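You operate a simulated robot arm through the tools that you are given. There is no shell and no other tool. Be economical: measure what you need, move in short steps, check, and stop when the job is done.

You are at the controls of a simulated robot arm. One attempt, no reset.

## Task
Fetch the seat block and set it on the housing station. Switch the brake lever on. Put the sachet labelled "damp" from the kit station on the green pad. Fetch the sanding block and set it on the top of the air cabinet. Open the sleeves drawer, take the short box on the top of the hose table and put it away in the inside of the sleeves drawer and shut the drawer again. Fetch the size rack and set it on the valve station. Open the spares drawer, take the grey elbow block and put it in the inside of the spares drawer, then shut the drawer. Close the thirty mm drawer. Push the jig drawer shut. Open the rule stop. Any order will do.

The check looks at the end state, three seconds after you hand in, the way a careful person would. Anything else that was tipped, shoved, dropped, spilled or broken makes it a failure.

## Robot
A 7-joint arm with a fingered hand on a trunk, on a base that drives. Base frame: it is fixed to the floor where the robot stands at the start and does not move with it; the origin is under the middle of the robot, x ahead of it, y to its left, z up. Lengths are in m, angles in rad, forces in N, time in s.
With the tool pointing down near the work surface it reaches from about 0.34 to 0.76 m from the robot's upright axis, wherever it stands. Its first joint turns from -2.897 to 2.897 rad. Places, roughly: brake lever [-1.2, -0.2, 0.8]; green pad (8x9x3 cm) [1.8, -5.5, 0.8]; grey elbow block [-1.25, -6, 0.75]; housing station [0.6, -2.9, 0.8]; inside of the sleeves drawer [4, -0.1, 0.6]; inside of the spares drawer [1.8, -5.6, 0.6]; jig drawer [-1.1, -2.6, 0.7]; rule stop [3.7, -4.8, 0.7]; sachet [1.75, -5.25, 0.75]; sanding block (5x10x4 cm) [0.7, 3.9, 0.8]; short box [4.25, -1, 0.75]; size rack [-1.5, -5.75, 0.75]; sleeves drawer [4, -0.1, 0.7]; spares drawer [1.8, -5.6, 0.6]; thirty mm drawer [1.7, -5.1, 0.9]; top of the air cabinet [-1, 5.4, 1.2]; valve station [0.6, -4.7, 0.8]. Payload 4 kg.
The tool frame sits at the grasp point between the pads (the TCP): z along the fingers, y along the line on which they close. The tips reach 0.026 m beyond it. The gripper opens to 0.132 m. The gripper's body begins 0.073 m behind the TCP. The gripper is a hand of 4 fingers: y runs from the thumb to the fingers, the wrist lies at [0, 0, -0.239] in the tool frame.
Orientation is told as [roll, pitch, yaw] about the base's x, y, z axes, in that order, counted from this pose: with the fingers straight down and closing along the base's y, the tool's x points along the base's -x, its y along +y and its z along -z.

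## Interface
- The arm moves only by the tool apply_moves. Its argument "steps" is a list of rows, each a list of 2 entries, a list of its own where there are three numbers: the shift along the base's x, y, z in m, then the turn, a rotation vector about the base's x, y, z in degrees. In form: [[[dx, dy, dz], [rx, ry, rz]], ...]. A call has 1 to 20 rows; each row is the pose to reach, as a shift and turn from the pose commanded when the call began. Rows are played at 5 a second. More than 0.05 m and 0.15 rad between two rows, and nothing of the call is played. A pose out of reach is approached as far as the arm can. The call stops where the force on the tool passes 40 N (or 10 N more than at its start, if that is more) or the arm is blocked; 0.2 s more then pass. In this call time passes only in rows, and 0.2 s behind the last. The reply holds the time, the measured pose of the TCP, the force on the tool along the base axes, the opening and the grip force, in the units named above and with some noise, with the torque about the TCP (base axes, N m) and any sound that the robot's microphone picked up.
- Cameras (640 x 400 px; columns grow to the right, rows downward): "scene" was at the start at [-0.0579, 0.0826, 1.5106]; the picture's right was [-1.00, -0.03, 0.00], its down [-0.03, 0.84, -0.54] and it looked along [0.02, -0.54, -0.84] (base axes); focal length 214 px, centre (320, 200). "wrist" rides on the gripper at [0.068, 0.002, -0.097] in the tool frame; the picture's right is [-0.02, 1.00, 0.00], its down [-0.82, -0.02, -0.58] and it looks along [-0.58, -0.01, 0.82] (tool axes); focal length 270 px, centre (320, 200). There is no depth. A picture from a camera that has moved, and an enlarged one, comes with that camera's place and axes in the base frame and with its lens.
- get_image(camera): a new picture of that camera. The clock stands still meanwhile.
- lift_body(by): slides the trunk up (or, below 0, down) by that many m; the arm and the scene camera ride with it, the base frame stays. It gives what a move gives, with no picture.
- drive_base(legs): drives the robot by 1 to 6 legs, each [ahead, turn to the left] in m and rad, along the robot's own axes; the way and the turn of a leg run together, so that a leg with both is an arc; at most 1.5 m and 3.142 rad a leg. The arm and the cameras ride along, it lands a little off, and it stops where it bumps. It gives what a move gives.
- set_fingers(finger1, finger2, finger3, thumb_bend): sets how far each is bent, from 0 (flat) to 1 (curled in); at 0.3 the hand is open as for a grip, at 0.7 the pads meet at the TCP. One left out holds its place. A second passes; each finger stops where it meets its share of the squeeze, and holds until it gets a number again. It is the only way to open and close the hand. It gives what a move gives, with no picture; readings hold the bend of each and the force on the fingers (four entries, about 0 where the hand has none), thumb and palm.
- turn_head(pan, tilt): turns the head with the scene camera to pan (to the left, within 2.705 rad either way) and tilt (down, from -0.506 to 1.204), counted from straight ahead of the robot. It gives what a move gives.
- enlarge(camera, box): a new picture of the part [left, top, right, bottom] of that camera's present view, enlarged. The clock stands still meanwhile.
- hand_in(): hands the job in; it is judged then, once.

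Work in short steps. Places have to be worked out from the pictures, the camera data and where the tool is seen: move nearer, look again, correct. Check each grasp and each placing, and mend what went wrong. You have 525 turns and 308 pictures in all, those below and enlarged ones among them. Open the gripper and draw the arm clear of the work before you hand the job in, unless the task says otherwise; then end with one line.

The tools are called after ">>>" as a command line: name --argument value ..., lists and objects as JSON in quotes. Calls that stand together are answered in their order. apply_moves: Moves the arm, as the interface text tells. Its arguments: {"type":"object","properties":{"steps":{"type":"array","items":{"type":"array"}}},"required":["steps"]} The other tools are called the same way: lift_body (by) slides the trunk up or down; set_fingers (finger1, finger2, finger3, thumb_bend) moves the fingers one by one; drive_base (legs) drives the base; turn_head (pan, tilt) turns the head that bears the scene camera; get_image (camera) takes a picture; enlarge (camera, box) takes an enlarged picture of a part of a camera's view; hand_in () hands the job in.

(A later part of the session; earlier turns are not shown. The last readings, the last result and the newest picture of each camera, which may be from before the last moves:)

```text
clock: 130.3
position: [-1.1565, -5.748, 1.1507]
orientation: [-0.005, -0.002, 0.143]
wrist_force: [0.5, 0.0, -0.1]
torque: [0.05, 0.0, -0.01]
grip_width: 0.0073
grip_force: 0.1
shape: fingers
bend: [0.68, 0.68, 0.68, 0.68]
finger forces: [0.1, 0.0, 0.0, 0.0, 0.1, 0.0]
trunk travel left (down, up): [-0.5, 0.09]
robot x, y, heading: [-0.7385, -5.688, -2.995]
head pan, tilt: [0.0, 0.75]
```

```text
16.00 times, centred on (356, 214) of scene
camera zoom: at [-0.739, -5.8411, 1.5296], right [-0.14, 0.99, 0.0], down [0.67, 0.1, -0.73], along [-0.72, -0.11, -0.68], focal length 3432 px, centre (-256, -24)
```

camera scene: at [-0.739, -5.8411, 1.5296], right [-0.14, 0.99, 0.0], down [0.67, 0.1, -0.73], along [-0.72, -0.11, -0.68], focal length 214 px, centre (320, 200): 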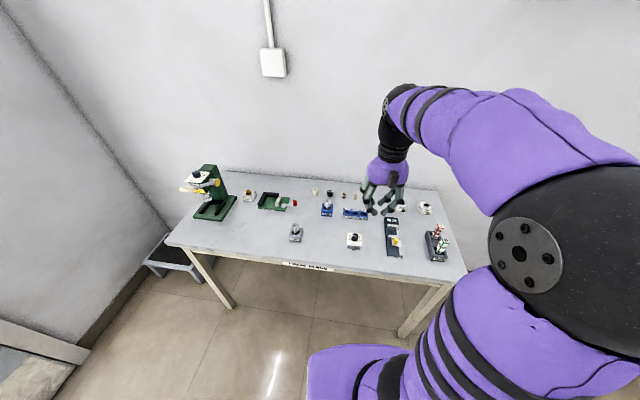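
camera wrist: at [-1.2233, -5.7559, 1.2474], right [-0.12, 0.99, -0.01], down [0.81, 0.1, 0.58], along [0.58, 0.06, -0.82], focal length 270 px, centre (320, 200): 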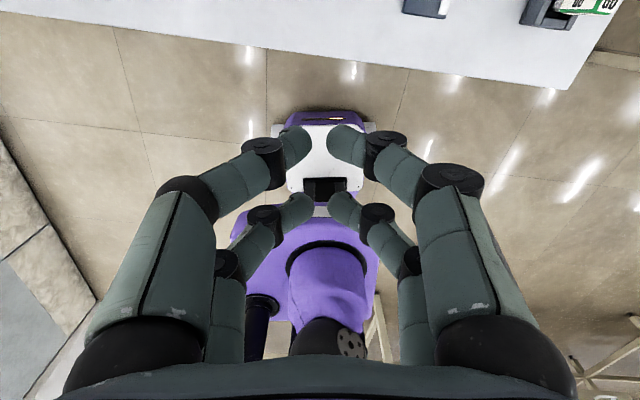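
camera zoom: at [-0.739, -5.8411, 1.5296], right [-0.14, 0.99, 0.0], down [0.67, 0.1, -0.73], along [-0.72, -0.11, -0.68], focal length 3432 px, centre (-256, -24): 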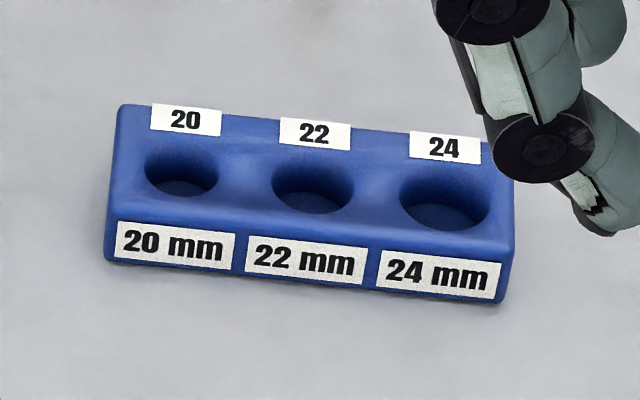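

The rack spans x −1.480..−1.435, y −5.833..−5.717, about 2 cm high on the table at z≈0.775. I open the hand moderately, and move above it with the jaw turned to close along x.

>>> set_fingers --finger1 0.42 --finger2 0.42 --finger3 0.42 --thumb_bend 0.42

>>> apply_moves --steps '[[[-0.03, -0.003, -0.02], [0, 0, 8.2]], [[-0.06, -0.006, -0.04], [0, 0, 16.4]], [[-0.09, -0.008, -0.06], [0, 0, 24.6]], [[-0.12, -0.011, -0.08], [0, 0, 32.8]], [[-0.15, -0.014, -0.1], [0, 0, 41]], [[-0.18, -0.016, -0.12], [0, 0, 49.2]], [[-0.21, -0.019, -0.14], [0, 0, 57.4]], [[-0.24, -0.022, -0.16], [0, 0, 65.6]], [[-0.27, -0.024, -0.18], [0, 0, 73.8]], [[-0.3, -0.027, -0.2], [0, 0, 82]]]'

>>> get_image --camera "wrist"

>>> get_image --camera "scene"

```text
clock: 131.3
position: [-1.1555, -5.7484, 1.1498]
orientation: [-0.004, -0.001, 0.143]
wrist_force: [0.0, 0.8, -0.3]
torque: [-0.01, -0.03, 0.01]
grip_width: 0.0923
grip_force: 0.0
shape: fingers
bend: [0.42, 0.42, 0.42, 0.42]
finger forces: [0.0, 0.1, 0.1, 0.0, 0.1, 0.0]
trunk travel left (down, up): [-0.5, 0.09]
robot x, y, heading: [-0.7392, -5.6852, -2.996]
head pan, tilt: [0.0, 0.75]
```

```text
clock: 133.5
position: [-1.4584, -5.7737, 0.9521]
orientation: [-0.006, -0.003, 1.576]
wrist_force: [0.7, 0.5, -0.8]
torque: [0.01, -0.01, 0.0]
grip_width: 0.0924
grip_force: 0.1
shape: fingers
bend: [0.42, 0.42, 0.42, 0.42]
finger forces: [0.0, 0.0, 0.0, 0.0, 0.1, 0.1]
trunk travel left (down, up): [-0.5, 0.09]
robot x, y, heading: [-0.7404, -5.688, -3.0]
head pan, tilt: [0.0, 0.75]
```

```text
236 pictures are left
camera wrist: at [-1.4586, -5.8428, 1.0493], right [-1.0, 0.02, -0.01], down [0.01, 0.82, 0.58], along [0.02, 0.58, -0.82], focal length 270 px, centre (320, 200)
```

wrist: 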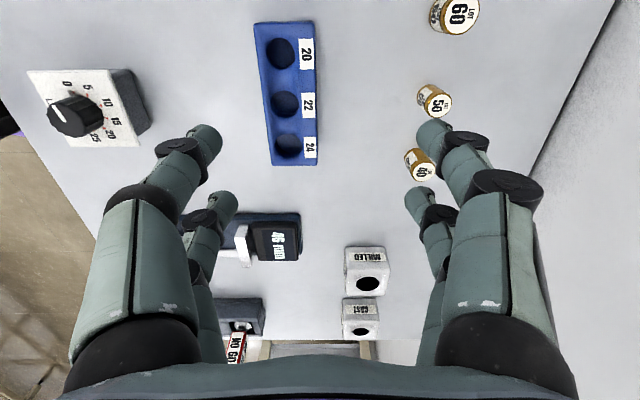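

```text
235 pictures are left
camera scene: at [-0.7395, -5.841, 1.5295], right [-0.14, 0.99, 0.0], down [0.68, 0.1, -0.73], along [-0.72, -0.11, -0.68], focal length 214 px, centre (320, 200)
```

scene: 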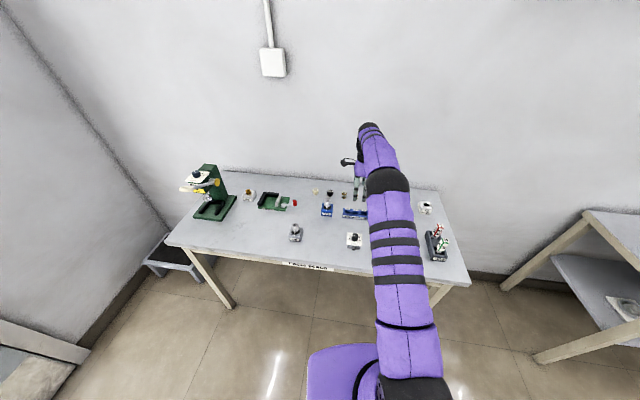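

Cross-triangulating wrist and scene views puts the rack at x≈−1.430, y≈−5.78, top z≈0.828 (table ≈0.805). I correct and descend.

>>> apply_moves --steps '[[[0.028, -0.006, -0.03], [0, 0, 0]], [[0.028, -0.006, -0.06], [0, 0, 0]], [[0.028, -0.006, -0.09], [0, 0, 0]], [[0.028, -0.006, -0.104], [0, 0, 0]], [[0.028, -0.006, -0.114], [0, 0, 0]]]'

>>> get_image --camera "wrist"

```text
clock: 134.7
position: [-1.4289, -5.7817, 0.8383]
orientation: [-0.004, -0.001, 1.574]
wrist_force: [0.4, 0.2, 0.3]
torque: [-0.01, 0.03, 0.0]
grip_width: 0.0927
grip_force: 0.1
shape: fingers
bend: [0.42, 0.42, 0.42, 0.42]
finger forces: [0.1, 0.1, 0.0, 0.0, 0.0, 0.0]
trunk travel left (down, up): [-0.5, 0.09]
robot x, y, heading: [-0.7384, -5.6847, -3.001]
head pan, tilt: [0.0, 0.75]
```

```text
234 pictures are left
camera wrist: at [-1.4289, -5.8512, 0.935], right [-1.0, 0.02, -0.01], down [0.01, 0.82, 0.58], along [0.02, 0.58, -0.82], focal length 270 px, centre (320, 200)
```

wrist: 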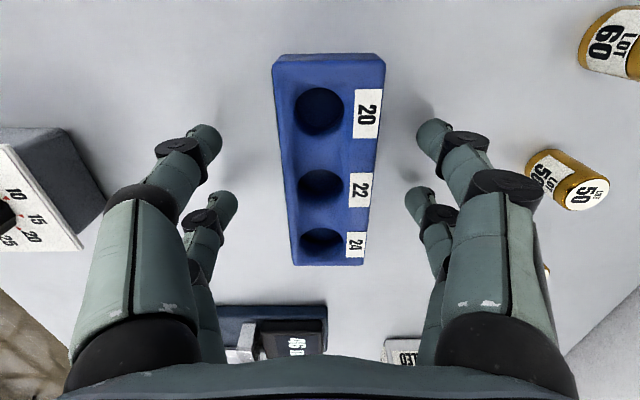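

Centered. Close on the rack.

>>> set_fingers --finger1 0.66 --finger2 0.66 --finger3 0.66 --thumb_bend 0.66

>>> get_image --camera "wrist"

```text
clock: 135.7
position: [-1.4273, -5.7821, 0.8373]
orientation: [-0.006, -0.002, 1.575]
wrist_force: [0.5, 0.7, -0.2]
torque: [-0.01, -0.05, 0.03]
grip_width: 0.0405
grip_force: 13.1
shape: fingers
bend: [0.57, 0.57, 0.59, 0.62]
finger forces: [6.6, 6.3, 5.5, 0.0, 8.0, 0.0]
trunk travel left (down, up): [-0.5, 0.09]
robot x, y, heading: [-0.741, -5.6878, -2.999]
head pan, tilt: [0.0, 0.75]
```

```text
233 pictures are left
camera wrist: at [-1.4289, -5.8513, 0.9348], right [-1.0, 0.02, -0.01], down [0.01, 0.81, 0.58], along [0.02, 0.58, -0.82], focal length 270 px, centre (320, 200)
```

wrist: 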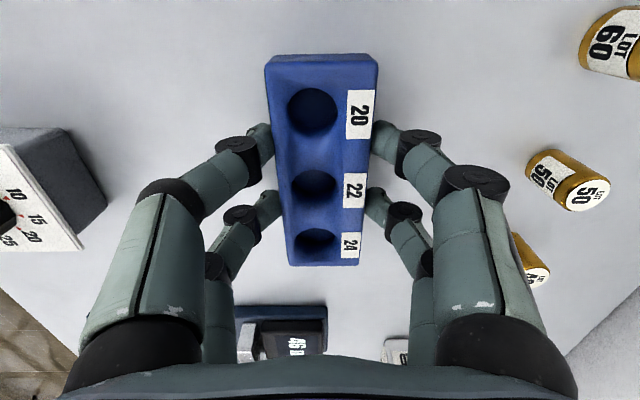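

Gripped. Lift and check.

>>> apply_moves --steps '[[[0, 0, 0.03], [0, 0, 0]], [[0, 0, 0.07], [0, 0, 0]], [[0, 0, 0.12], [0, 0, 0]], [[0, 0, 0.17], [0, 0, 0]]]'

>>> get_image --camera "wrist"

```text
clock: 136.7
position: [-1.4237, -5.7808, 1.0063]
orientation: [-0.006, -0.002, 1.574]
wrist_force: [0.4, -0.3, -4.7]
torque: [-0.04, 0.0, -0.03]
grip_width: 0.0401
grip_force: 13.2
shape: fingers
bend: [0.57, 0.57, 0.59, 0.62]
finger forces: [6.8, 6.3, 5.3, 0.0, 7.5, 0.0]
trunk travel left (down, up): [-0.5, 0.09]
robot x, y, heading: [-0.7364, -5.6875, -2.998]
head pan, tilt: [0.0, 0.75]
```

```text
232 pictures are left
camera wrist: at [-1.4254, -5.8499, 1.1025], right [-1.0, 0.02, -0.01], down [0.01, 0.81, 0.58], along [0.02, 0.58, -0.81], focal length 270 px, centre (320, 200)
```

wrist: 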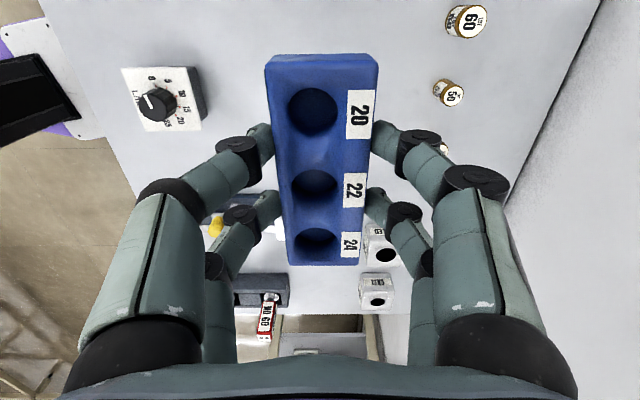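

Held securely. I retract, back away and head to face the valve section of the bench.

>>> apply_moves --steps '[[[0.045, 0.005, 0.018], [0, 0, 0]], [[0.09, 0.01, 0.036], [0, 0, 0]], [[0.13, 0.016, 0.055], [0, 0, 0]], [[0.17, 0.02, 0.07], [0, 0, 0]], [[0.21, 0.025, 0.09], [0, 0, 0]], [[0.25, 0.03, 0.1], [0, 0, 0]]]'

>>> drive_base --legs '[[-0.38, 0], [0, -1.71], [0.9, 0], [0, -1.55]]'

>>> turn_head --pan 0.0 --tilt 0.7

>>> get_image --camera "scene"

```text
clock: 138.1
position: [-1.1761, -5.7515, 1.1066]
orientation: [-0.006, -0.002, 1.573]
wrist_force: [0.4, 0.3, -4.0]
torque: [-0.01, -0.03, 0.02]
grip_width: 0.0399
grip_force: 12.2
shape: fingers
bend: [0.57, 0.57, 0.59, 0.62]
finger forces: [6.9, 6.2, 5.5, 0.0, 7.6, 0.0]
trunk travel left (down, up): [-0.5, 0.09]
robot x, y, heading: [-0.7401, -5.6863, -2.997]
head pan, tilt: [0.0, 0.75]
```

```text
clock: 152.7
position: [0.0387, -4.6833, 1.1068]
orientation: [-0.008, -0.003, -1.609]
wrist_force: [-1.2, -0.5, -3.1]
torque: [0.01, 0.0, 0.02]
grip_width: 0.0397
grip_force: 12.1
shape: fingers
bend: [0.57, 0.57, 0.59, 0.62]
finger forces: [6.2, 5.8, 5.0, 0.0, 7.1, 0.0]
trunk travel left (down, up): [-0.5, 0.09]
robot x, y, heading: [-0.4005, -4.7312, 0.102]
head pan, tilt: [0.0, 0.75]
```

```text
clock: 153.3
position: [0.0381, -4.682, 1.1078]
orientation: [-0.006, -0.003, -1.609]
wrist_force: [-0.7, -0.3, -4.5]
torque: [0.02, 0.01, 0.03]
grip_width: 0.0391
grip_force: 12.3
shape: fingers
bend: [0.57, 0.57, 0.59, 0.62]
finger forces: [6.3, 6.0, 4.9, 0.1, 7.1, 0.0]
trunk travel left (down, up): [-0.5, 0.09]
robot x, y, heading: [-0.4018, -4.7294, 0.099]
head pan, tilt: [0.0, 0.7]
```

```text
231 pictures are left
camera scene: at [-0.3927, -4.5753, 1.5338], right [0.1, -0.99, 0.0], down [-0.64, -0.07, -0.76], along [0.76, 0.08, -0.64], focal length 214 px, centre (320, 200)
```

scene: 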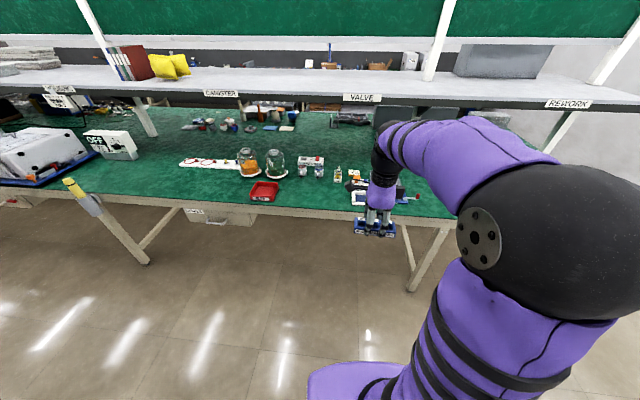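

>>> enlarge --camera "scene" --box '[230, 120, 470, 270]'

>>> enlarge --camera "scene" --box '[280, 140, 440, 240]'

```text
2.67 times, centred on (350, 195) of scene
camera zoom: at [-0.3927, -4.5753, 1.5338], right [0.1, -0.99, 0.0], down [-0.64, -0.07, -0.76], along [0.76, 0.08, -0.64], focal length 572 px, centre (240, 213)
```

zoom: 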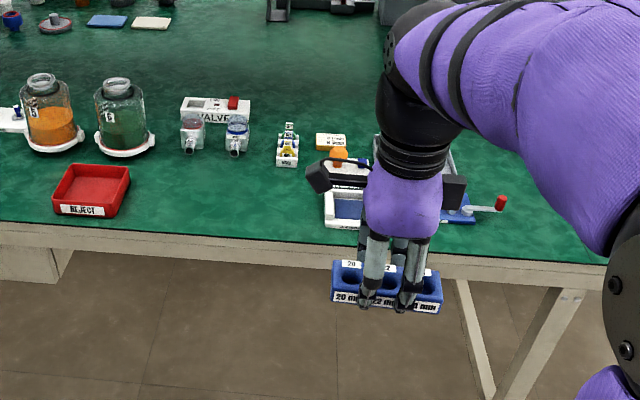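

```text
4.00 times, centred on (360, 190) of scene
camera zoom: at [-0.3927, -4.5753, 1.5338], right [0.1, -0.99, 0.0], down [-0.64, -0.07, -0.76], along [0.76, 0.08, -0.64], focal length 858 px, centre (160, 240)
```

zoom: 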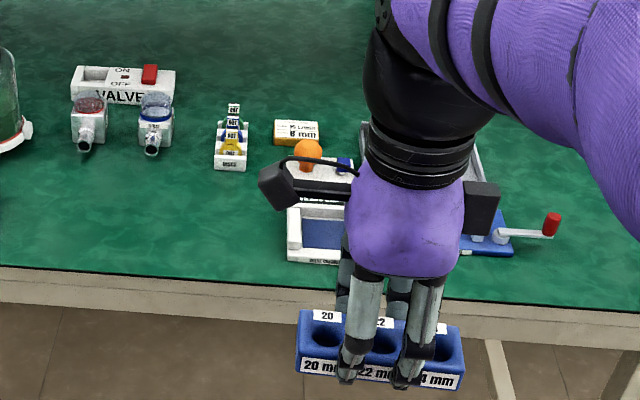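

I need an unobstructed look at the READY device, which sits right at the valve-station coordinates; I swing right slightly.

>>> drive_base --legs '[[0.0, -0.6]]'

>>> turn_head --pan 0.4 --tilt 0.7

>>> get_image --camera "scene"

```text
clock: 155.3
position: [-0.0112, -4.9361, 1.1058]
orientation: [-0.007, -0.003, -2.203]
wrist_force: [-0.4, 0.2, -4.4]
torque: [-0.01, -0.03, 0.0]
grip_width: 0.0393
grip_force: 12.3
shape: fingers
bend: [0.57, 0.57, 0.59, 0.62]
finger forces: [6.2, 5.9, 4.9, 0.0, 6.9, 0.0]
trunk travel left (down, up): [-0.5, 0.09]
robot x, y, heading: [-0.404, -4.7333, -0.498]
head pan, tilt: [0.0, 0.7]
```

```text
clock: 156.2
position: [-0.0093, -4.9378, 1.1065]
orientation: [-0.008, -0.001, -2.203]
wrist_force: [0.0, -0.6, -4.4]
torque: [0.01, 0.03, -0.01]
grip_width: 0.0393
grip_force: 12.3
shape: fingers
bend: [0.57, 0.57, 0.59, 0.62]
finger forces: [6.3, 6.1, 4.9, 0.0, 7.1, 0.0]
trunk travel left (down, up): [-0.5, 0.09]
robot x, y, heading: [-0.4015, -4.7287, -0.495]
head pan, tilt: [0.4, 0.7]
```

```text
228 pictures are left
camera scene: at [-0.2979, -4.5751, 1.5338], right [-0.09, -1.0, 0.0], down [-0.64, 0.06, -0.76], along [0.76, -0.07, -0.64], focal length 214 px, centre (320, 200)
```

scene: 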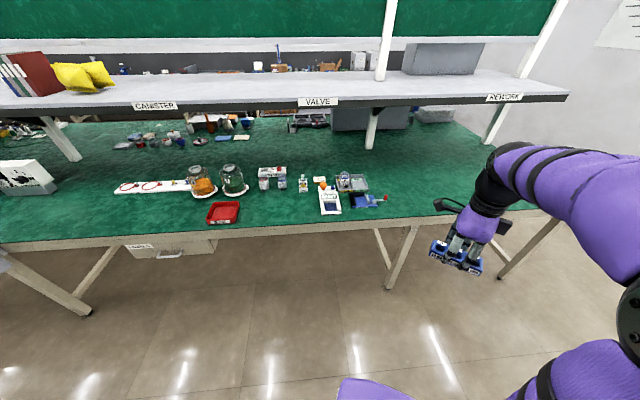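

>>> enlarge --camera "scene" --box '[250, 160, 400, 220]'

>>> enlarge --camera "scene" --box '[295, 165, 359, 220]'

>>> enlarge --camera "scene" --box '[100, 120, 260, 200]'

```text
4.27 times, centred on (325, 190) of scene
camera zoom: at [-0.2979, -4.5751, 1.5338], right [-0.09, -1.0, 0.0], down [-0.64, 0.06, -0.76], along [0.76, -0.07, -0.64], focal length 915 px, centre (299, 243)
```

zoom: 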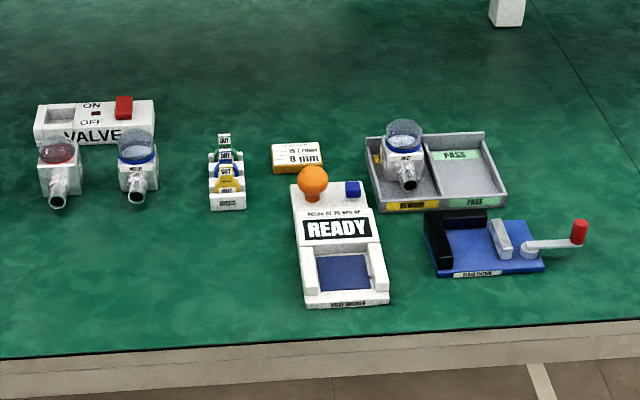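

```text
7.27 times, centred on (327, 192) of scene
camera zoom: at [-0.2979, -4.5751, 1.5338], right [-0.09, -1.0, 0.0], down [-0.64, 0.06, -0.76], along [0.76, -0.07, -0.64], focal length 1560 px, centre (269, 254)
```

zoom: 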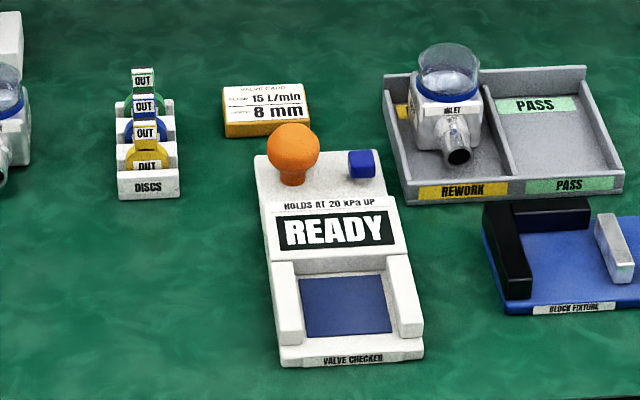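

```text
4.00 times, centred on (180, 160) of scene
camera zoom: at [-0.2979, -4.5751, 1.5338], right [-0.09, -1.0, 0.0], down [-0.64, 0.06, -0.76], along [0.76, -0.07, -0.64], focal length 858 px, centre (880, 360)
```

zoom: 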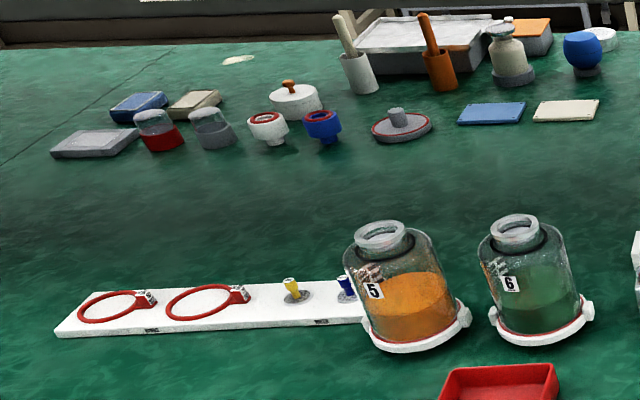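

The READY box is a "VALVE CHECKER", so the valve station is the bench section (seam at y≈−5.14, centre −4.7). A free spot is about (0.54, −4.53). I drive up to it.

>>> drive_base --legs '[[0.0, 0.5], [0.33, 0]]'

>>> turn_head --pan 0.0 --tilt 0.8

>>> get_image --camera "scene"

```text
clock: 159.8
position: [0.3675, -4.727, 1.1058]
orientation: [-0.007, -0.003, -1.708]
wrist_force: [-0.2, 0.4, -3.8]
torque: [0.02, 0.03, -0.01]
grip_width: 0.0393
grip_force: 12.2
shape: fingers
bend: [0.57, 0.57, 0.59, 0.62]
finger forces: [6.4, 6.1, 5.0, 0.0, 7.1, 0.0]
trunk travel left (down, up): [-0.5, 0.09]
robot x, y, heading: [-0.0759, -4.7317, 0.002]
head pan, tilt: [0.4, 0.7]
```

```text
clock: 160.6
position: [0.3679, -4.726, 1.1067]
orientation: [-0.006, -0.003, -1.709]
wrist_force: [0.4, 0.5, -4.2]
torque: [0.01, 0.0, 0.03]
grip_width: 0.0392
grip_force: 12.2
shape: fingers
bend: [0.57, 0.57, 0.59, 0.62]
finger forces: [6.2, 6.1, 5.0, 0.0, 7.1, 0.1]
trunk travel left (down, up): [-0.5, 0.09]
robot x, y, heading: [-0.0744, -4.7273, 0.003]
head pan, tilt: [0.0, 0.799]
```

```text
224 pictures are left
camera scene: at [-0.0549, -4.5772, 1.5256], right [0.0, -1.0, 0.0], down [-0.72, 0.0, -0.7], along [0.7, 0.0, -0.72], focal length 214 px, centre (320, 200)
```

scene: 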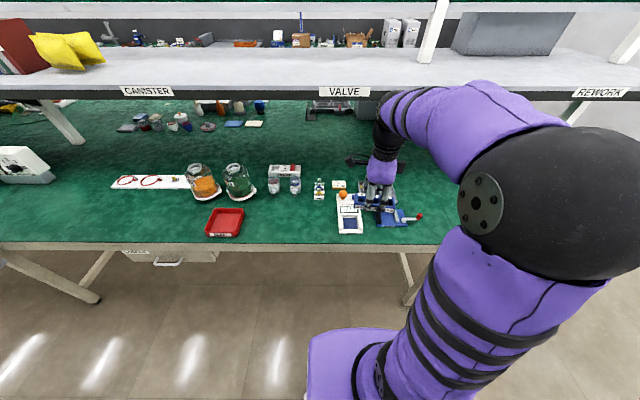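

>>> apply_moves --steps '[[[0.029, 0.033, 0], [0, 0, 1.5]], [[0.058, 0.065, 0], [0, 0, 3]], [[0.086, 0.098, 0], [0, 0, 4.5]], [[0.115, 0.131, -0.01], [0, 0, 6]], [[0.143, 0.163, -0.03], [0, 0, 8]], [[0.172, 0.193, -0.05], [0, 0, 8]], [[0.172, 0.193, -0.1], [0, 0, 8]], [[0.172, 0.193, -0.15], [0, 0, 8]], [[0.172, 0.193, -0.2], [0, 0, 8]]]'

>>> get_image --camera "scene"

>>> get_image --camera "wrist"

```text
clock: 162.6
position: [0.5391, -4.5338, 0.9053]
orientation: [-0.008, -0.002, -1.568]
wrist_force: [-1.0, 1.3, -4.6]
torque: [0.03, 0.01, 0.02]
grip_width: 0.039
grip_force: 12.3
shape: fingers
bend: [0.57, 0.57, 0.59, 0.62]
finger forces: [6.4, 6.0, 5.1, 0.1, 7.1, 0.0]
trunk travel left (down, up): [-0.5, 0.09]
robot x, y, heading: [-0.0784, -4.7295, -0.003]
head pan, tilt: [0.0, 0.799]
```

```text
223 pictures are left
camera scene: at [-0.0544, -4.5769, 1.5255], right [0.0, -1.0, 0.0], down [-0.72, 0.0, -0.7], along [0.7, 0.0, -0.72], focal length 214 px, centre (320, 200)
```

scene: 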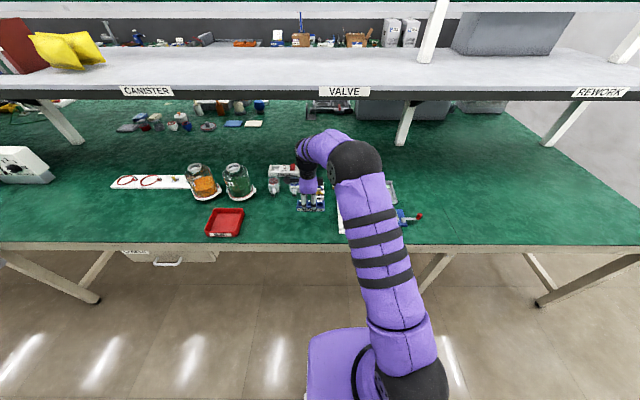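

```text
222 pictures are left
camera wrist: at [0.5433, -4.4655, 1.0021], right [1.0, -0.02, -0.01], down [-0.02, -0.81, 0.58], along [-0.02, -0.58, -0.81], focal length 270 px, centre (320, 200)
```

wrist: 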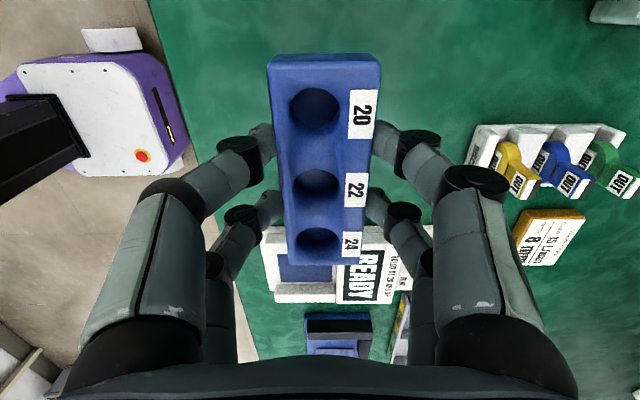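

>>> apply_moves --steps '[[[0, 0.015, -0.03], [0, 0, 0]], [[0, 0.02, -0.05], [0, 0, 0]], [[0, 0.02, -0.06], [0, 0, 0]], [[0, 0.02, -0.066], [0, 0, 0]], [[0, 0.02, -0.07], [0, 0, 0]]]'

>>> enlarge --camera "scene" --box '[270, 170, 350, 220]'

```text
clock: 163.8
position: [0.5387, -4.5125, 0.8357]
orientation: [-0.008, -0.003, -1.57]
wrist_force: [-0.1, 0.0, -4.6]
torque: [0.01, -0.01, -0.01]
grip_width: 0.0388
grip_force: 12.7
shape: fingers
bend: [0.57, 0.57, 0.59, 0.62]
finger forces: [6.3, 6.1, 5.1, 0.0, 7.1, 0.1]
trunk travel left (down, up): [-0.5, 0.09]
robot x, y, heading: [-0.0773, -4.7304, 0.002]
head pan, tilt: [0.0, 0.799]
```

```text
8.00 times, centred on (310, 195) of scene
camera zoom: at [-0.0547, -4.577, 1.5255], right [0.0, -1.0, 0.0], down [-0.72, 0.0, -0.7], along [0.7, 0.0, -0.72], focal length 1716 px, centre (400, 240)
```

zoom: 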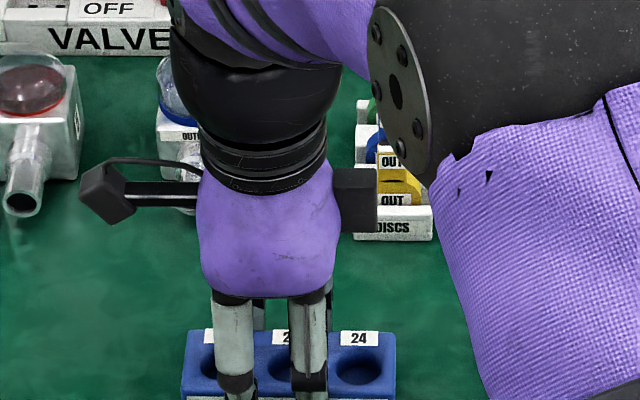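

>>> apply_moves --steps '[[[0, 0, -0.005], [0, 0, 0]], [[0, 0, -0.01], [0, 0, 0]]]'

>>> apply_moves --steps '[[[0, 0, -0.004], [0, 0, 0]], [[0, 0, -0.008], [0, 0, 0]]]'

```text
clock: 164.4
position: [0.5399, -4.5128, 0.8285]
orientation: [-0.007, -0.002, -1.569]
wrist_force: [0.3, 0.6, -4.8]
torque: [0.02, 0.01, -0.01]
grip_width: 0.039
grip_force: 11.9
shape: fingers
bend: [0.57, 0.57, 0.59, 0.62]
finger forces: [6.4, 6.1, 5.1, 0.0, 7.1, 0.1]
trunk travel left (down, up): [-0.5, 0.09]
robot x, y, heading: [-0.0753, -4.7287, -0.001]
head pan, tilt: [0.0, 0.799]
```

```text
clock: 165.0
position: [0.538, -4.5135, 0.8182]
orientation: [-0.008, -0.001, -1.569]
wrist_force: [1.1, -0.9, -4.0]
torque: [-0.03, -0.01, 0.02]
grip_width: 0.039
grip_force: 12.8
shape: fingers
bend: [0.57, 0.58, 0.59, 0.62]
finger forces: [6.3, 6.4, 5.1, 0.0, 7.0, 0.0]
trunk travel left (down, up): [-0.5, 0.09]
robot x, y, heading: [-0.0769, -4.7325, -0.0]
head pan, tilt: [0.0, 0.799]
```

>>> apply_moves --steps '[[[0, 0, -0.003], [0, 0, 0]], [[0, 0, -0.006], [0, 0, 0]]]'

>>> apply_moves --steps '[[[0, 0, -0.003], [0, 0, 0]], [[0, 0, -0.006], [0, 0, 0]]]'

```text
clock: 165.6
position: [0.5389, -4.5131, 0.8162]
orientation: [-0.003, 0.0, -1.57]
wrist_force: [-1.6, -2.3, 20.3]
torque: [-0.03, 0.1, -0.01]
grip_width: 0.0386
grip_force: 16.5
shape: fingers
bend: [0.59, 0.59, 0.6, 0.62]
finger forces: [8.0, 8.0, 7.2, 0.0, 9.9, 0.0]
trunk travel left (down, up): [-0.5, 0.09]
robot x, y, heading: [-0.0765, -4.7324, 0.006]
head pan, tilt: [0.0, 0.799]
```

```text
clock: 166.2
position: [0.5383, -4.5137, 0.8114]
orientation: [0.001, 0.001, -1.569]
wrist_force: [-0.4, -1.2, 38.6]
torque: [-0.04, -0.15, -0.01]
grip_width: 0.0392
grip_force: 24.1
shape: fingers
bend: [0.6, 0.61, 0.61, 0.63]
finger forces: [13.7, 13.5, 11.0, 0.0, 10.3, 0.0]
trunk travel left (down, up): [-0.5, 0.09]
robot x, y, heading: [-0.0749, -4.7297, 0.003]
head pan, tilt: [0.0, 0.799]
```

Seated on the bench (contact at TCP≈0.816). I relieve the pressure, open, and lift away.

>>> apply_moves --steps '[[[0, 0, 0.005], [0, 0, 0]]]'

>>> set_fingers --finger1 0.42 --finger2 0.42 --finger3 0.42 --thumb_bend 0.42

>>> apply_moves --steps '[[[0, 0, 0.03], [0, 0, 0]], [[0, 0, 0.07], [0, 0, 0]], [[0, 0, 0.12], [0, 0, 0]], [[0, 0, 0.17], [0, 0, 0]]]'

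>>> get_image --camera "wrist"

```text
clock: 166.6
position: [0.5389, -4.5145, 0.8124]
orientation: [-0.003, -0.001, -1.568]
wrist_force: [4.6, 0.5, 21.5]
torque: [0.08, -0.38, 0.02]
grip_width: 0.0396
grip_force: 17.9
shape: fingers
bend: [0.6, 0.6, 0.61, 0.63]
finger forces: [11.0, 10.5, 6.0, 0.0, 7.9, 0.0]
trunk travel left (down, up): [-0.5, 0.09]
robot x, y, heading: [-0.0738, -4.7297, -0.003]
head pan, tilt: [0.0, 0.799]
```

```text
clock: 167.6
position: [0.537, -4.5135, 0.8126]
orientation: [-0.005, 0.0, -1.569]
wrist_force: [-6.2, 1.5, 16.3]
torque: [0.39, -0.63, 0.21]
grip_width: 0.082
grip_force: 8.8
shape: fingers
bend: [0.52, 0.42, 0.42, 0.42]
finger forces: [17.0, 0.1, 0.0, 0.0, 0.1, 0.0]
trunk travel left (down, up): [-0.5, 0.09]
robot x, y, heading: [-0.0791, -4.7326, -0.002]
head pan, tilt: [0.0, 0.799]
```

```text
clock: 168.6
position: [0.5413, -4.5177, 0.9849]
orientation: [-0.006, -0.003, -1.571]
wrist_force: [0.1, -0.4, -0.7]
torque: [0.03, 0.03, -0.03]
grip_width: 0.0925
grip_force: 0.1
shape: fingers
bend: [0.42, 0.42, 0.42, 0.42]
finger forces: [0.0, 0.0, 0.0, 0.0, 0.1, 0.0]
trunk travel left (down, up): [-0.5, 0.09]
robot x, y, heading: [-0.0756, -4.7267, 0.002]
head pan, tilt: [0.0, 0.799]
```

```text
220 pictures are left
camera wrist: at [0.5445, -4.4486, 1.0814], right [1.0, -0.02, -0.01], down [-0.02, -0.81, 0.58], along [-0.02, -0.58, -0.81], focal length 270 px, centre (320, 200)
```

wrist: 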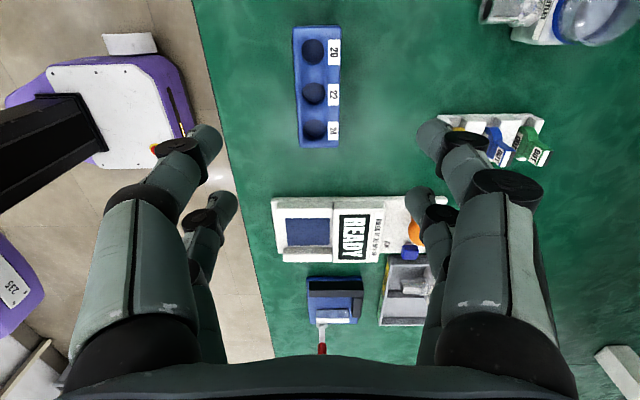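

Rack placed. I fold the arm and return to the press bench for the grey elbow block.

>>> apply_moves --steps '[[[-0.02, -0.02, 0.015], [0, 0, -8]], [[-0.04, -0.04, 0.03], [0, 0, -16]], [[-0.06, -0.06, 0.045], [0, 0, -24]], [[-0.08, -0.08, 0.06], [0, 0, -32]], [[-0.1, -0.1, 0.075], [0, 0, -40]], [[-0.12, -0.12, 0.09], [0, 0, -48]], [[-0.14, -0.14, 0.105], [0, 0, -56]], [[-0.16, -0.16, 0.12], [0, 0, -64]], [[-0.18, -0.18, 0.135], [0, 0, -72]], [[-0.2, -0.2, 0.145], [0, 0, -80]], [[-0.2, -0.21, 0.145], [0, 0, -86]]]'

>>> drive_base --legs '[[-0.32, 0], [0, -1.57], [1.2, 0], [0, -1.57], [0.3, 0]]'

>>> turn_head --pan 0.0 --tilt 0.75

>>> get_image --camera "scene"

```text
clock: 171.0
position: [0.3377, -4.7261, 1.124]
orientation: [-0.005, -0.001, -3.073]
wrist_force: [-0.5, 0.3, -0.5]
torque: [-0.01, -0.01, 0.0]
grip_width: 0.0924
grip_force: 0.0
shape: fingers
bend: [0.42, 0.42, 0.42, 0.42]
finger forces: [0.1, 0.0, 0.0, 0.0, 0.1, 0.0]
trunk travel left (down, up): [-0.5, 0.09]
robot x, y, heading: [-0.0729, -4.7285, -0.001]
head pan, tilt: [0.0, 0.799]
```

```text
clock: 188.2
position: [-1.0902, -6.0015, 1.1246]
orientation: [-0.005, -0.003, 0.126]
wrist_force: [-0.6, 0.7, 0.1]
torque: [0.0, -0.03, 0.0]
grip_width: 0.0928
grip_force: 0.1
shape: fingers
bend: [0.42, 0.42, 0.42, 0.42]
finger forces: [0.0, 0.0, 0.0, 0.2, 0.0, 0.1]
trunk travel left (down, up): [-0.5, 0.09]
robot x, y, heading: [-0.6749, -5.978, -3.086]
head pan, tilt: [0.0, 0.799]
```

```text
clock: 188.8
position: [-1.0884, -6.0014, 1.1255]
orientation: [-0.008, -0.002, 0.127]
wrist_force: [-0.7, -0.2, -0.6]
torque: [0.01, -0.01, -0.02]
grip_width: 0.0927
grip_force: 0.1
shape: fingers
bend: [0.42, 0.42, 0.42, 0.42]
finger forces: [0.0, 0.1, 0.0, 0.1, 0.1, 0.1]
trunk travel left (down, up): [-0.5, 0.09]
robot x, y, heading: [-0.6734, -5.9712, -3.085]
head pan, tilt: [0.0, 0.75]
```

```text
219 pictures are left
camera scene: at [-0.6878, -6.1288, 1.5295], right [-0.06, 1.0, 0.0], down [0.68, 0.04, -0.73], along [-0.73, -0.04, -0.68], focal length 214 px, centre (320, 200)
```

scene: 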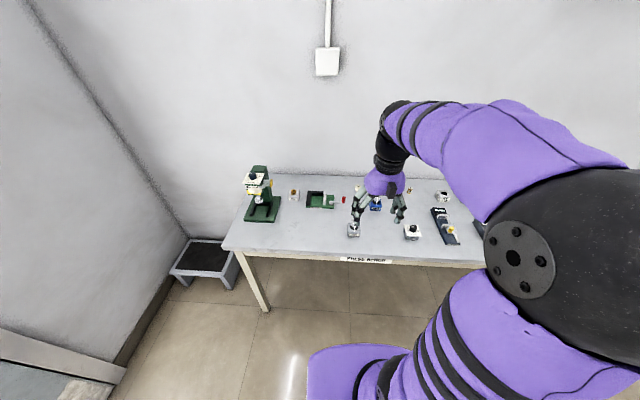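

>>> enlarge --camera "scene" --box '[235, 155, 475, 270]'

>>> enlarge --camera "scene" --box '[335, 215, 375, 240]'

>>> enlarge --camera "scene" --box '[275, 180, 355, 220]'

```text
2.67 times, centred on (355, 212) of scene
camera zoom: at [-0.6878, -6.1288, 1.5295], right [-0.06, 1.0, 0.0], down [0.68, 0.04, -0.73], along [-0.73, -0.04, -0.68], focal length 572 px, centre (227, 167)
```

zoom: 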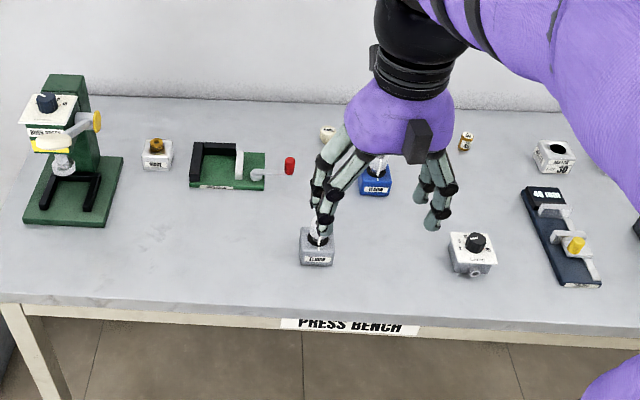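

```text
16.00 times, centred on (355, 228) of scene
camera zoom: at [-0.6878, -6.1288, 1.5295], right [-0.06, 1.0, 0.0], down [0.68, 0.04, -0.73], along [-0.73, -0.04, -0.68], focal length 3432 px, centre (-240, -240)
```

zoom: 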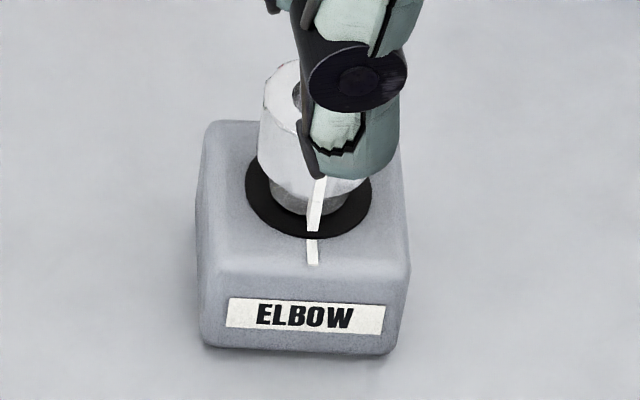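

```text
8.00 times, centred on (315, 200) of scene
camera zoom: at [-0.6878, -6.1288, 1.5295], right [-0.06, 1.0, 0.0], down [0.68, 0.04, -0.73], along [-0.73, -0.04, -0.68], focal length 1716 px, centre (360, 200)
```

zoom: 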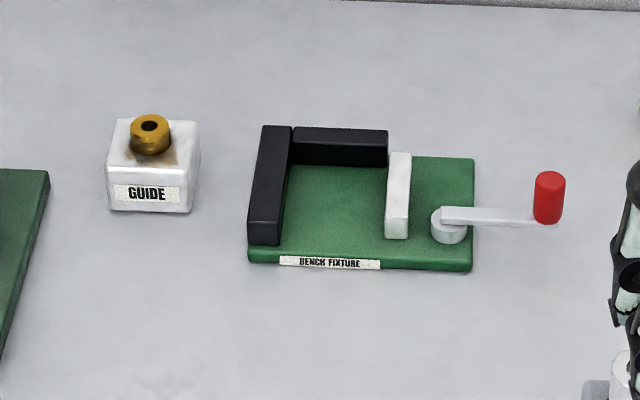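

The elbow block centre is ≈(−1.270, −6.019), 5 cm square, 4 cm high plus the tube. I move above it and check with the wrist camera.

>>> apply_moves --steps '[[[-0.045, -0.004, 0], [0, 0, -2]], [[-0.09, -0.009, 0], [0, 0, -4]], [[-0.135, -0.013, 0], [0, 0, -6]], [[-0.181, -0.0176, 0], [0, 0, -7.2]], [[-0.181, -0.0176, -0.05], [0, 0, -7.2]], [[-0.181, -0.0176, -0.1], [0, 0, -7.2]], [[-0.181, -0.0176, -0.15], [0, 0, -7.2]]]'

>>> get_image --camera "wrist"

```text
clock: 190.4
position: [-1.2696, -6.0163, 0.976]
orientation: [-0.005, -0.002, 0.0]
wrist_force: [-1.3, 0.2, -0.6]
torque: [0.01, 0.03, 0.04]
grip_width: 0.0927
grip_force: 0.1
shape: fingers
bend: [0.42, 0.42, 0.42, 0.42]
finger forces: [0.0, 0.0, 0.0, 0.0, 0.0, 0.0]
trunk travel left (down, up): [-0.5, 0.09]
robot x, y, heading: [-0.6747, -5.9744, -3.085]
head pan, tilt: [0.0, 0.75]
```

```text
215 pictures are left
camera wrist: at [-1.3368, -6.0144, 1.0727], right [0.03, 1.0, -0.01], down [0.82, -0.02, 0.58], along [0.58, -0.02, -0.82], focal length 270 px, centre (320, 200)
```

wrist: 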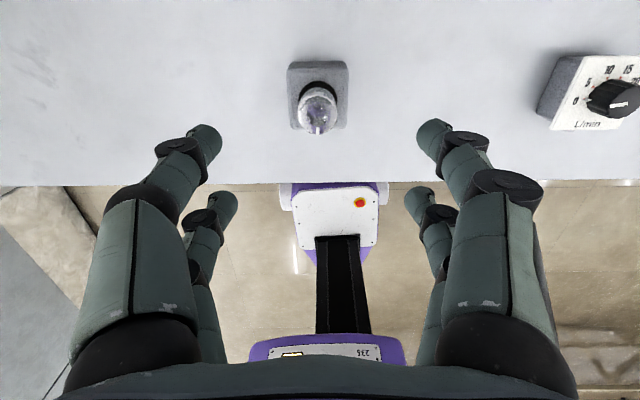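

Well aligned. Descend and grip.

>>> apply_moves --steps '[[[-0.005, -0.003, -0.04], [0, 0, 0]], [[-0.005, -0.003, -0.08], [0, 0, 0]], [[-0.005, -0.003, -0.115], [0, 0, 0]], [[-0.005, -0.003, -0.138], [0, 0, 0]]]'

>>> set_fingers --finger1 0.66 --finger2 0.66 --finger3 0.66 --thumb_bend 0.66

>>> get_image --camera "wrist"

```text
clock: 191.4
position: [-1.2737, -6.0222, 0.8353]
orientation: [-0.008, -0.003, -0.002]
wrist_force: [0.4, -0.2, -0.6]
torque: [-0.01, -0.01, 0.0]
grip_width: 0.0927
grip_force: 0.0
shape: fingers
bend: [0.42, 0.42, 0.42, 0.42]
finger forces: [0.0, 0.1, 0.0, 0.0, 0.1, 0.0]
trunk travel left (down, up): [-0.5, 0.09]
robot x, y, heading: [-0.6719, -5.9765, -3.084]
head pan, tilt: [0.0, 0.75]
```

```text
clock: 192.4
position: [-1.2751, -6.0239, 0.8378]
orientation: [-0.007, -0.002, 0.0]
wrist_force: [0.1, 0.2, -0.6]
torque: [0.03, -0.01, 0.01]
grip_width: 0.0475
grip_force: 17.2
shape: fingers
bend: [0.55, 0.55, 0.56, 0.6]
finger forces: [9.0, 8.4, 6.9, 0.0, 10.4, 0.1]
trunk travel left (down, up): [-0.5, 0.09]
robot x, y, heading: [-0.6743, -5.9792, -3.087]
head pan, tilt: [0.0, 0.75]
```

```text
214 pictures are left
camera wrist: at [-1.3423, -6.0202, 0.9334], right [0.03, 1.0, -0.01], down [0.81, -0.02, 0.58], along [0.58, -0.02, -0.81], focal length 270 px, centre (320, 200)
```

wrist: 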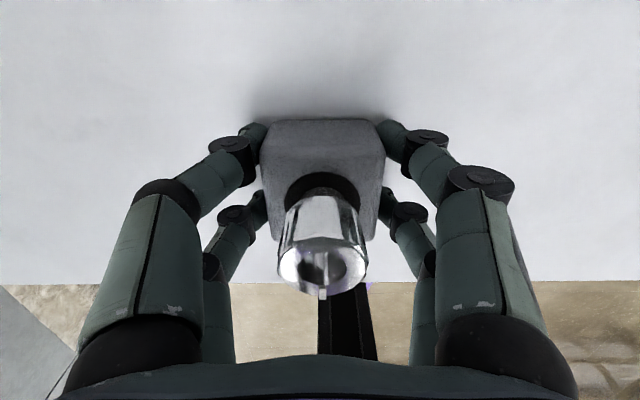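

Gripped at 17 N. Lift and retract to carry pose.

>>> apply_moves --steps '[[[0, 0, 0.03], [0, 0, 0]], [[0, 0, 0.07], [0, 0, 0]], [[0, 0, 0.12], [0, 0, 0]], [[0.02, 0, 0.165], [0, 0, 0]], [[0.05, 0, 0.2], [0, 0, 0]], [[0.09, 0, 0.22], [0, 0, 0]], [[0.13, 0, 0.24], [0, 0, 0]], [[0.17, 0.01, 0.26], [0, 0, 0]], [[0.19, 0.02, 0.28], [0, 0, 0]]]'

>>> get_image --camera "wrist"

```text
clock: 194.4
position: [-1.0846, -6.0013, 1.1199]
orientation: [-0.006, -0.002, -0.003]
wrist_force: [0.3, -0.3, -2.4]
torque: [-0.03, -0.01, -0.01]
grip_width: 0.0477
grip_force: 16.3
shape: fingers
bend: [0.55, 0.55, 0.57, 0.6]
finger forces: [8.8, 8.3, 6.9, 0.0, 10.4, 0.0]
trunk travel left (down, up): [-0.5, 0.09]
robot x, y, heading: [-0.6745, -5.9725, -3.086]
head pan, tilt: [0.0, 0.75]
```

```text
213 pictures are left
camera wrist: at [-1.1515, -5.9994, 1.2158], right [0.03, 1.0, -0.01], down [0.82, -0.02, 0.58], along [0.58, -0.02, -0.82], focal length 270 px, centre (320, 200)
```

wrist: 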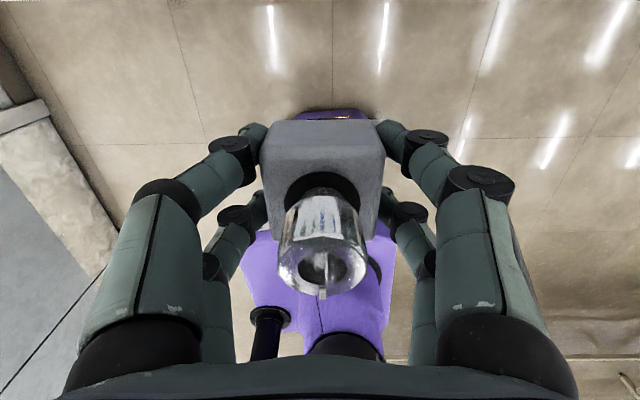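

Secure. I back off and go diagonally around the end of the central bench.

>>> drive_base --legs '[[-0.35, 0], [0, 2.3], [0.85, 0], [0, 0.78]]'

>>> turn_head --pan 0.2 --tilt 0.45

>>> get_image --camera "scene"

```text
clock: 208.2
position: [0.6846, -6.562, 1.118]
orientation: [-0.008, -0.001, 3.06]
wrist_force: [0.5, -0.1, -1.1]
torque: [0.02, 0.01, -0.04]
grip_width: 0.0476
grip_force: 17.3
shape: fingers
bend: [0.55, 0.55, 0.57, 0.6]
finger forces: [8.8, 8.2, 7.0, 0.0, 10.1, 0.1]
trunk travel left (down, up): [-0.5, 0.09]
robot x, y, heading: [0.2708, -6.5566, -0.02]
head pan, tilt: [0.0, 0.75]
```

```text
clock: 209.0
position: [0.684, -6.5608, 1.1189]
orientation: [-0.007, -0.002, 3.059]
wrist_force: [0.1, 0.2, -1.2]
torque: [-0.01, 0.02, 0.01]
grip_width: 0.0475
grip_force: 16.6
shape: fingers
bend: [0.55, 0.55, 0.57, 0.6]
finger forces: [8.8, 8.3, 6.9, 0.0, 10.0, 0.0]
trunk travel left (down, up): [-0.5, 0.09]
robot x, y, heading: [0.273, -6.5557, -0.024]
head pan, tilt: [0.201, 0.45]
```

```text
212 pictures are left
camera scene: at [0.3068, -6.3856, 1.5559], right [0.18, -0.98, 0.0], down [-0.43, -0.08, -0.9], along [0.89, 0.16, -0.44], focal length 214 px, centre (320, 200)
```

scene: 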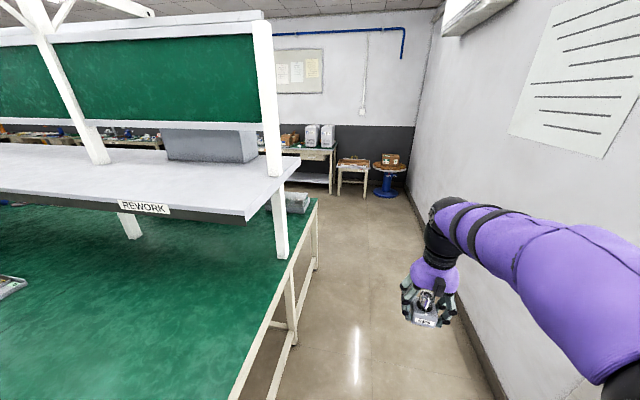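

>>> drive_base --legs '[[1.5, 0]]'

>>> turn_head --pan 0.9 --tilt 0.45

>>> get_image --camera "scene"

```text
clock: 216.5
position: [2.1995, -6.6301, 1.1186]
orientation: [-0.006, -0.003, 3.031]
wrist_force: [-0.5, 0.9, -1.8]
torque: [0.02, 0.04, 0.01]
grip_width: 0.0477
grip_force: 16.4
shape: fingers
bend: [0.55, 0.55, 0.57, 0.6]
finger forces: [8.8, 8.2, 6.9, 0.0, 10.1, 0.0]
trunk travel left (down, up): [-0.5, 0.09]
robot x, y, heading: [1.7882, -6.6084, -0.049]
head pan, tilt: [0.201, 0.45]
```

```text
clock: 217.6
position: [2.1997, -6.6297, 1.1181]
orientation: [-0.006, -0.001, 3.03]
wrist_force: [-0.3, -0.2, -1.6]
torque: [0.02, -0.01, 0.02]
grip_width: 0.0476
grip_force: 17.1
shape: fingers
bend: [0.55, 0.55, 0.57, 0.6]
finger forces: [8.8, 8.3, 6.9, 0.0, 10.1, 0.0]
trunk travel left (down, up): [-0.5, 0.09]
robot x, y, heading: [1.7901, -6.6115, -0.051]
head pan, tilt: [0.901, 0.45]
```

```text
211 pictures are left
camera scene: at [1.7971, -6.3872, 1.556], right [0.75, -0.66, 0.0], down [-0.29, -0.33, -0.9], along [0.59, 0.68, -0.44], focal length 214 px, centre (320, 200)
```

scene: 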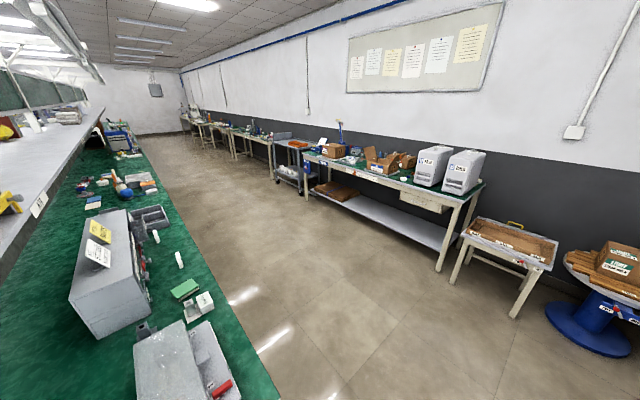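

The second aisle is clear. I drive up it to face the kit side of the bench around y≈−5.4.

>>> drive_base --legs '[[0.9, 0], [0, 1.62], [1.2, 0]]'

>>> turn_head --pan 1.5 --tilt 0.6

>>> get_image --camera "scene"

>>> turn_head --pan -1.3 --tilt 0.6

>>> get_image --camera "scene"

```text
clock: 231.9
position: [2.7804, -5.0816, 1.1189]
orientation: [-0.006, -0.002, -1.685]
wrist_force: [0.2, 0.0, -1.2]
torque: [0.0, 0.04, -0.02]
grip_width: 0.0475
grip_force: 16.7
shape: fingers
bend: [0.55, 0.55, 0.57, 0.6]
finger forces: [8.8, 8.1, 6.9, 0.0, 10.2, 0.0]
trunk travel left (down, up): [-0.5, 0.09]
robot x, y, heading: [2.7627, -5.4933, 1.515]
head pan, tilt: [0.901, 0.45]
```

```text
clock: 232.9
position: [2.781, -5.0811, 1.1203]
orientation: [-0.005, -0.002, -1.684]
wrist_force: [0.1, 0.3, -1.5]
torque: [0.04, 0.03, 0.0]
grip_width: 0.0477
grip_force: 16.6
shape: fingers
bend: [0.55, 0.55, 0.57, 0.6]
finger forces: [8.8, 8.0, 6.9, 0.0, 10.0, 0.0]
trunk travel left (down, up): [-0.5, 0.09]
robot x, y, heading: [2.7615, -5.4937, 1.518]
head pan, tilt: [1.499, 0.6]
```

```text
210 pictures are left
camera scene: at [2.5194, -5.5337, 1.5425], right [0.13, 0.99, 0.0], down [0.56, -0.07, -0.83], along [-0.82, 0.1, -0.56], focal length 214 px, centre (320, 200)
```

scene: 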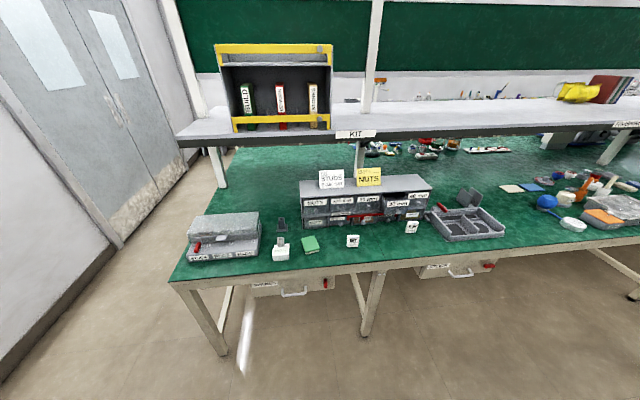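

```text
clock: 235.3
position: [2.7818, -5.0826, 1.1186]
orientation: [-0.006, -0.002, -1.685]
wrist_force: [0.2, 0.3, -1.8]
torque: [0.0, 0.03, -0.01]
grip_width: 0.0476
grip_force: 16.2
shape: fingers
bend: [0.55, 0.55, 0.57, 0.6]
finger forces: [8.8, 8.2, 6.9, 0.0, 10.1, 0.0]
trunk travel left (down, up): [-0.5, 0.09]
robot x, y, heading: [2.7633, -5.4933, 1.512]
head pan, tilt: [-1.3, 0.6]
```

```text
209 pictures are left
camera scene: at [2.6934, -5.5258, 1.5424], right [0.22, -0.98, 0.0], down [-0.55, -0.12, -0.83], along [0.81, 0.18, -0.56], focal length 214 px, centre (320, 200)
```

scene: 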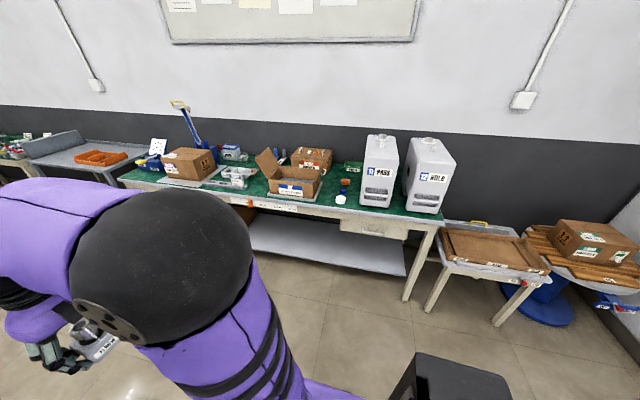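

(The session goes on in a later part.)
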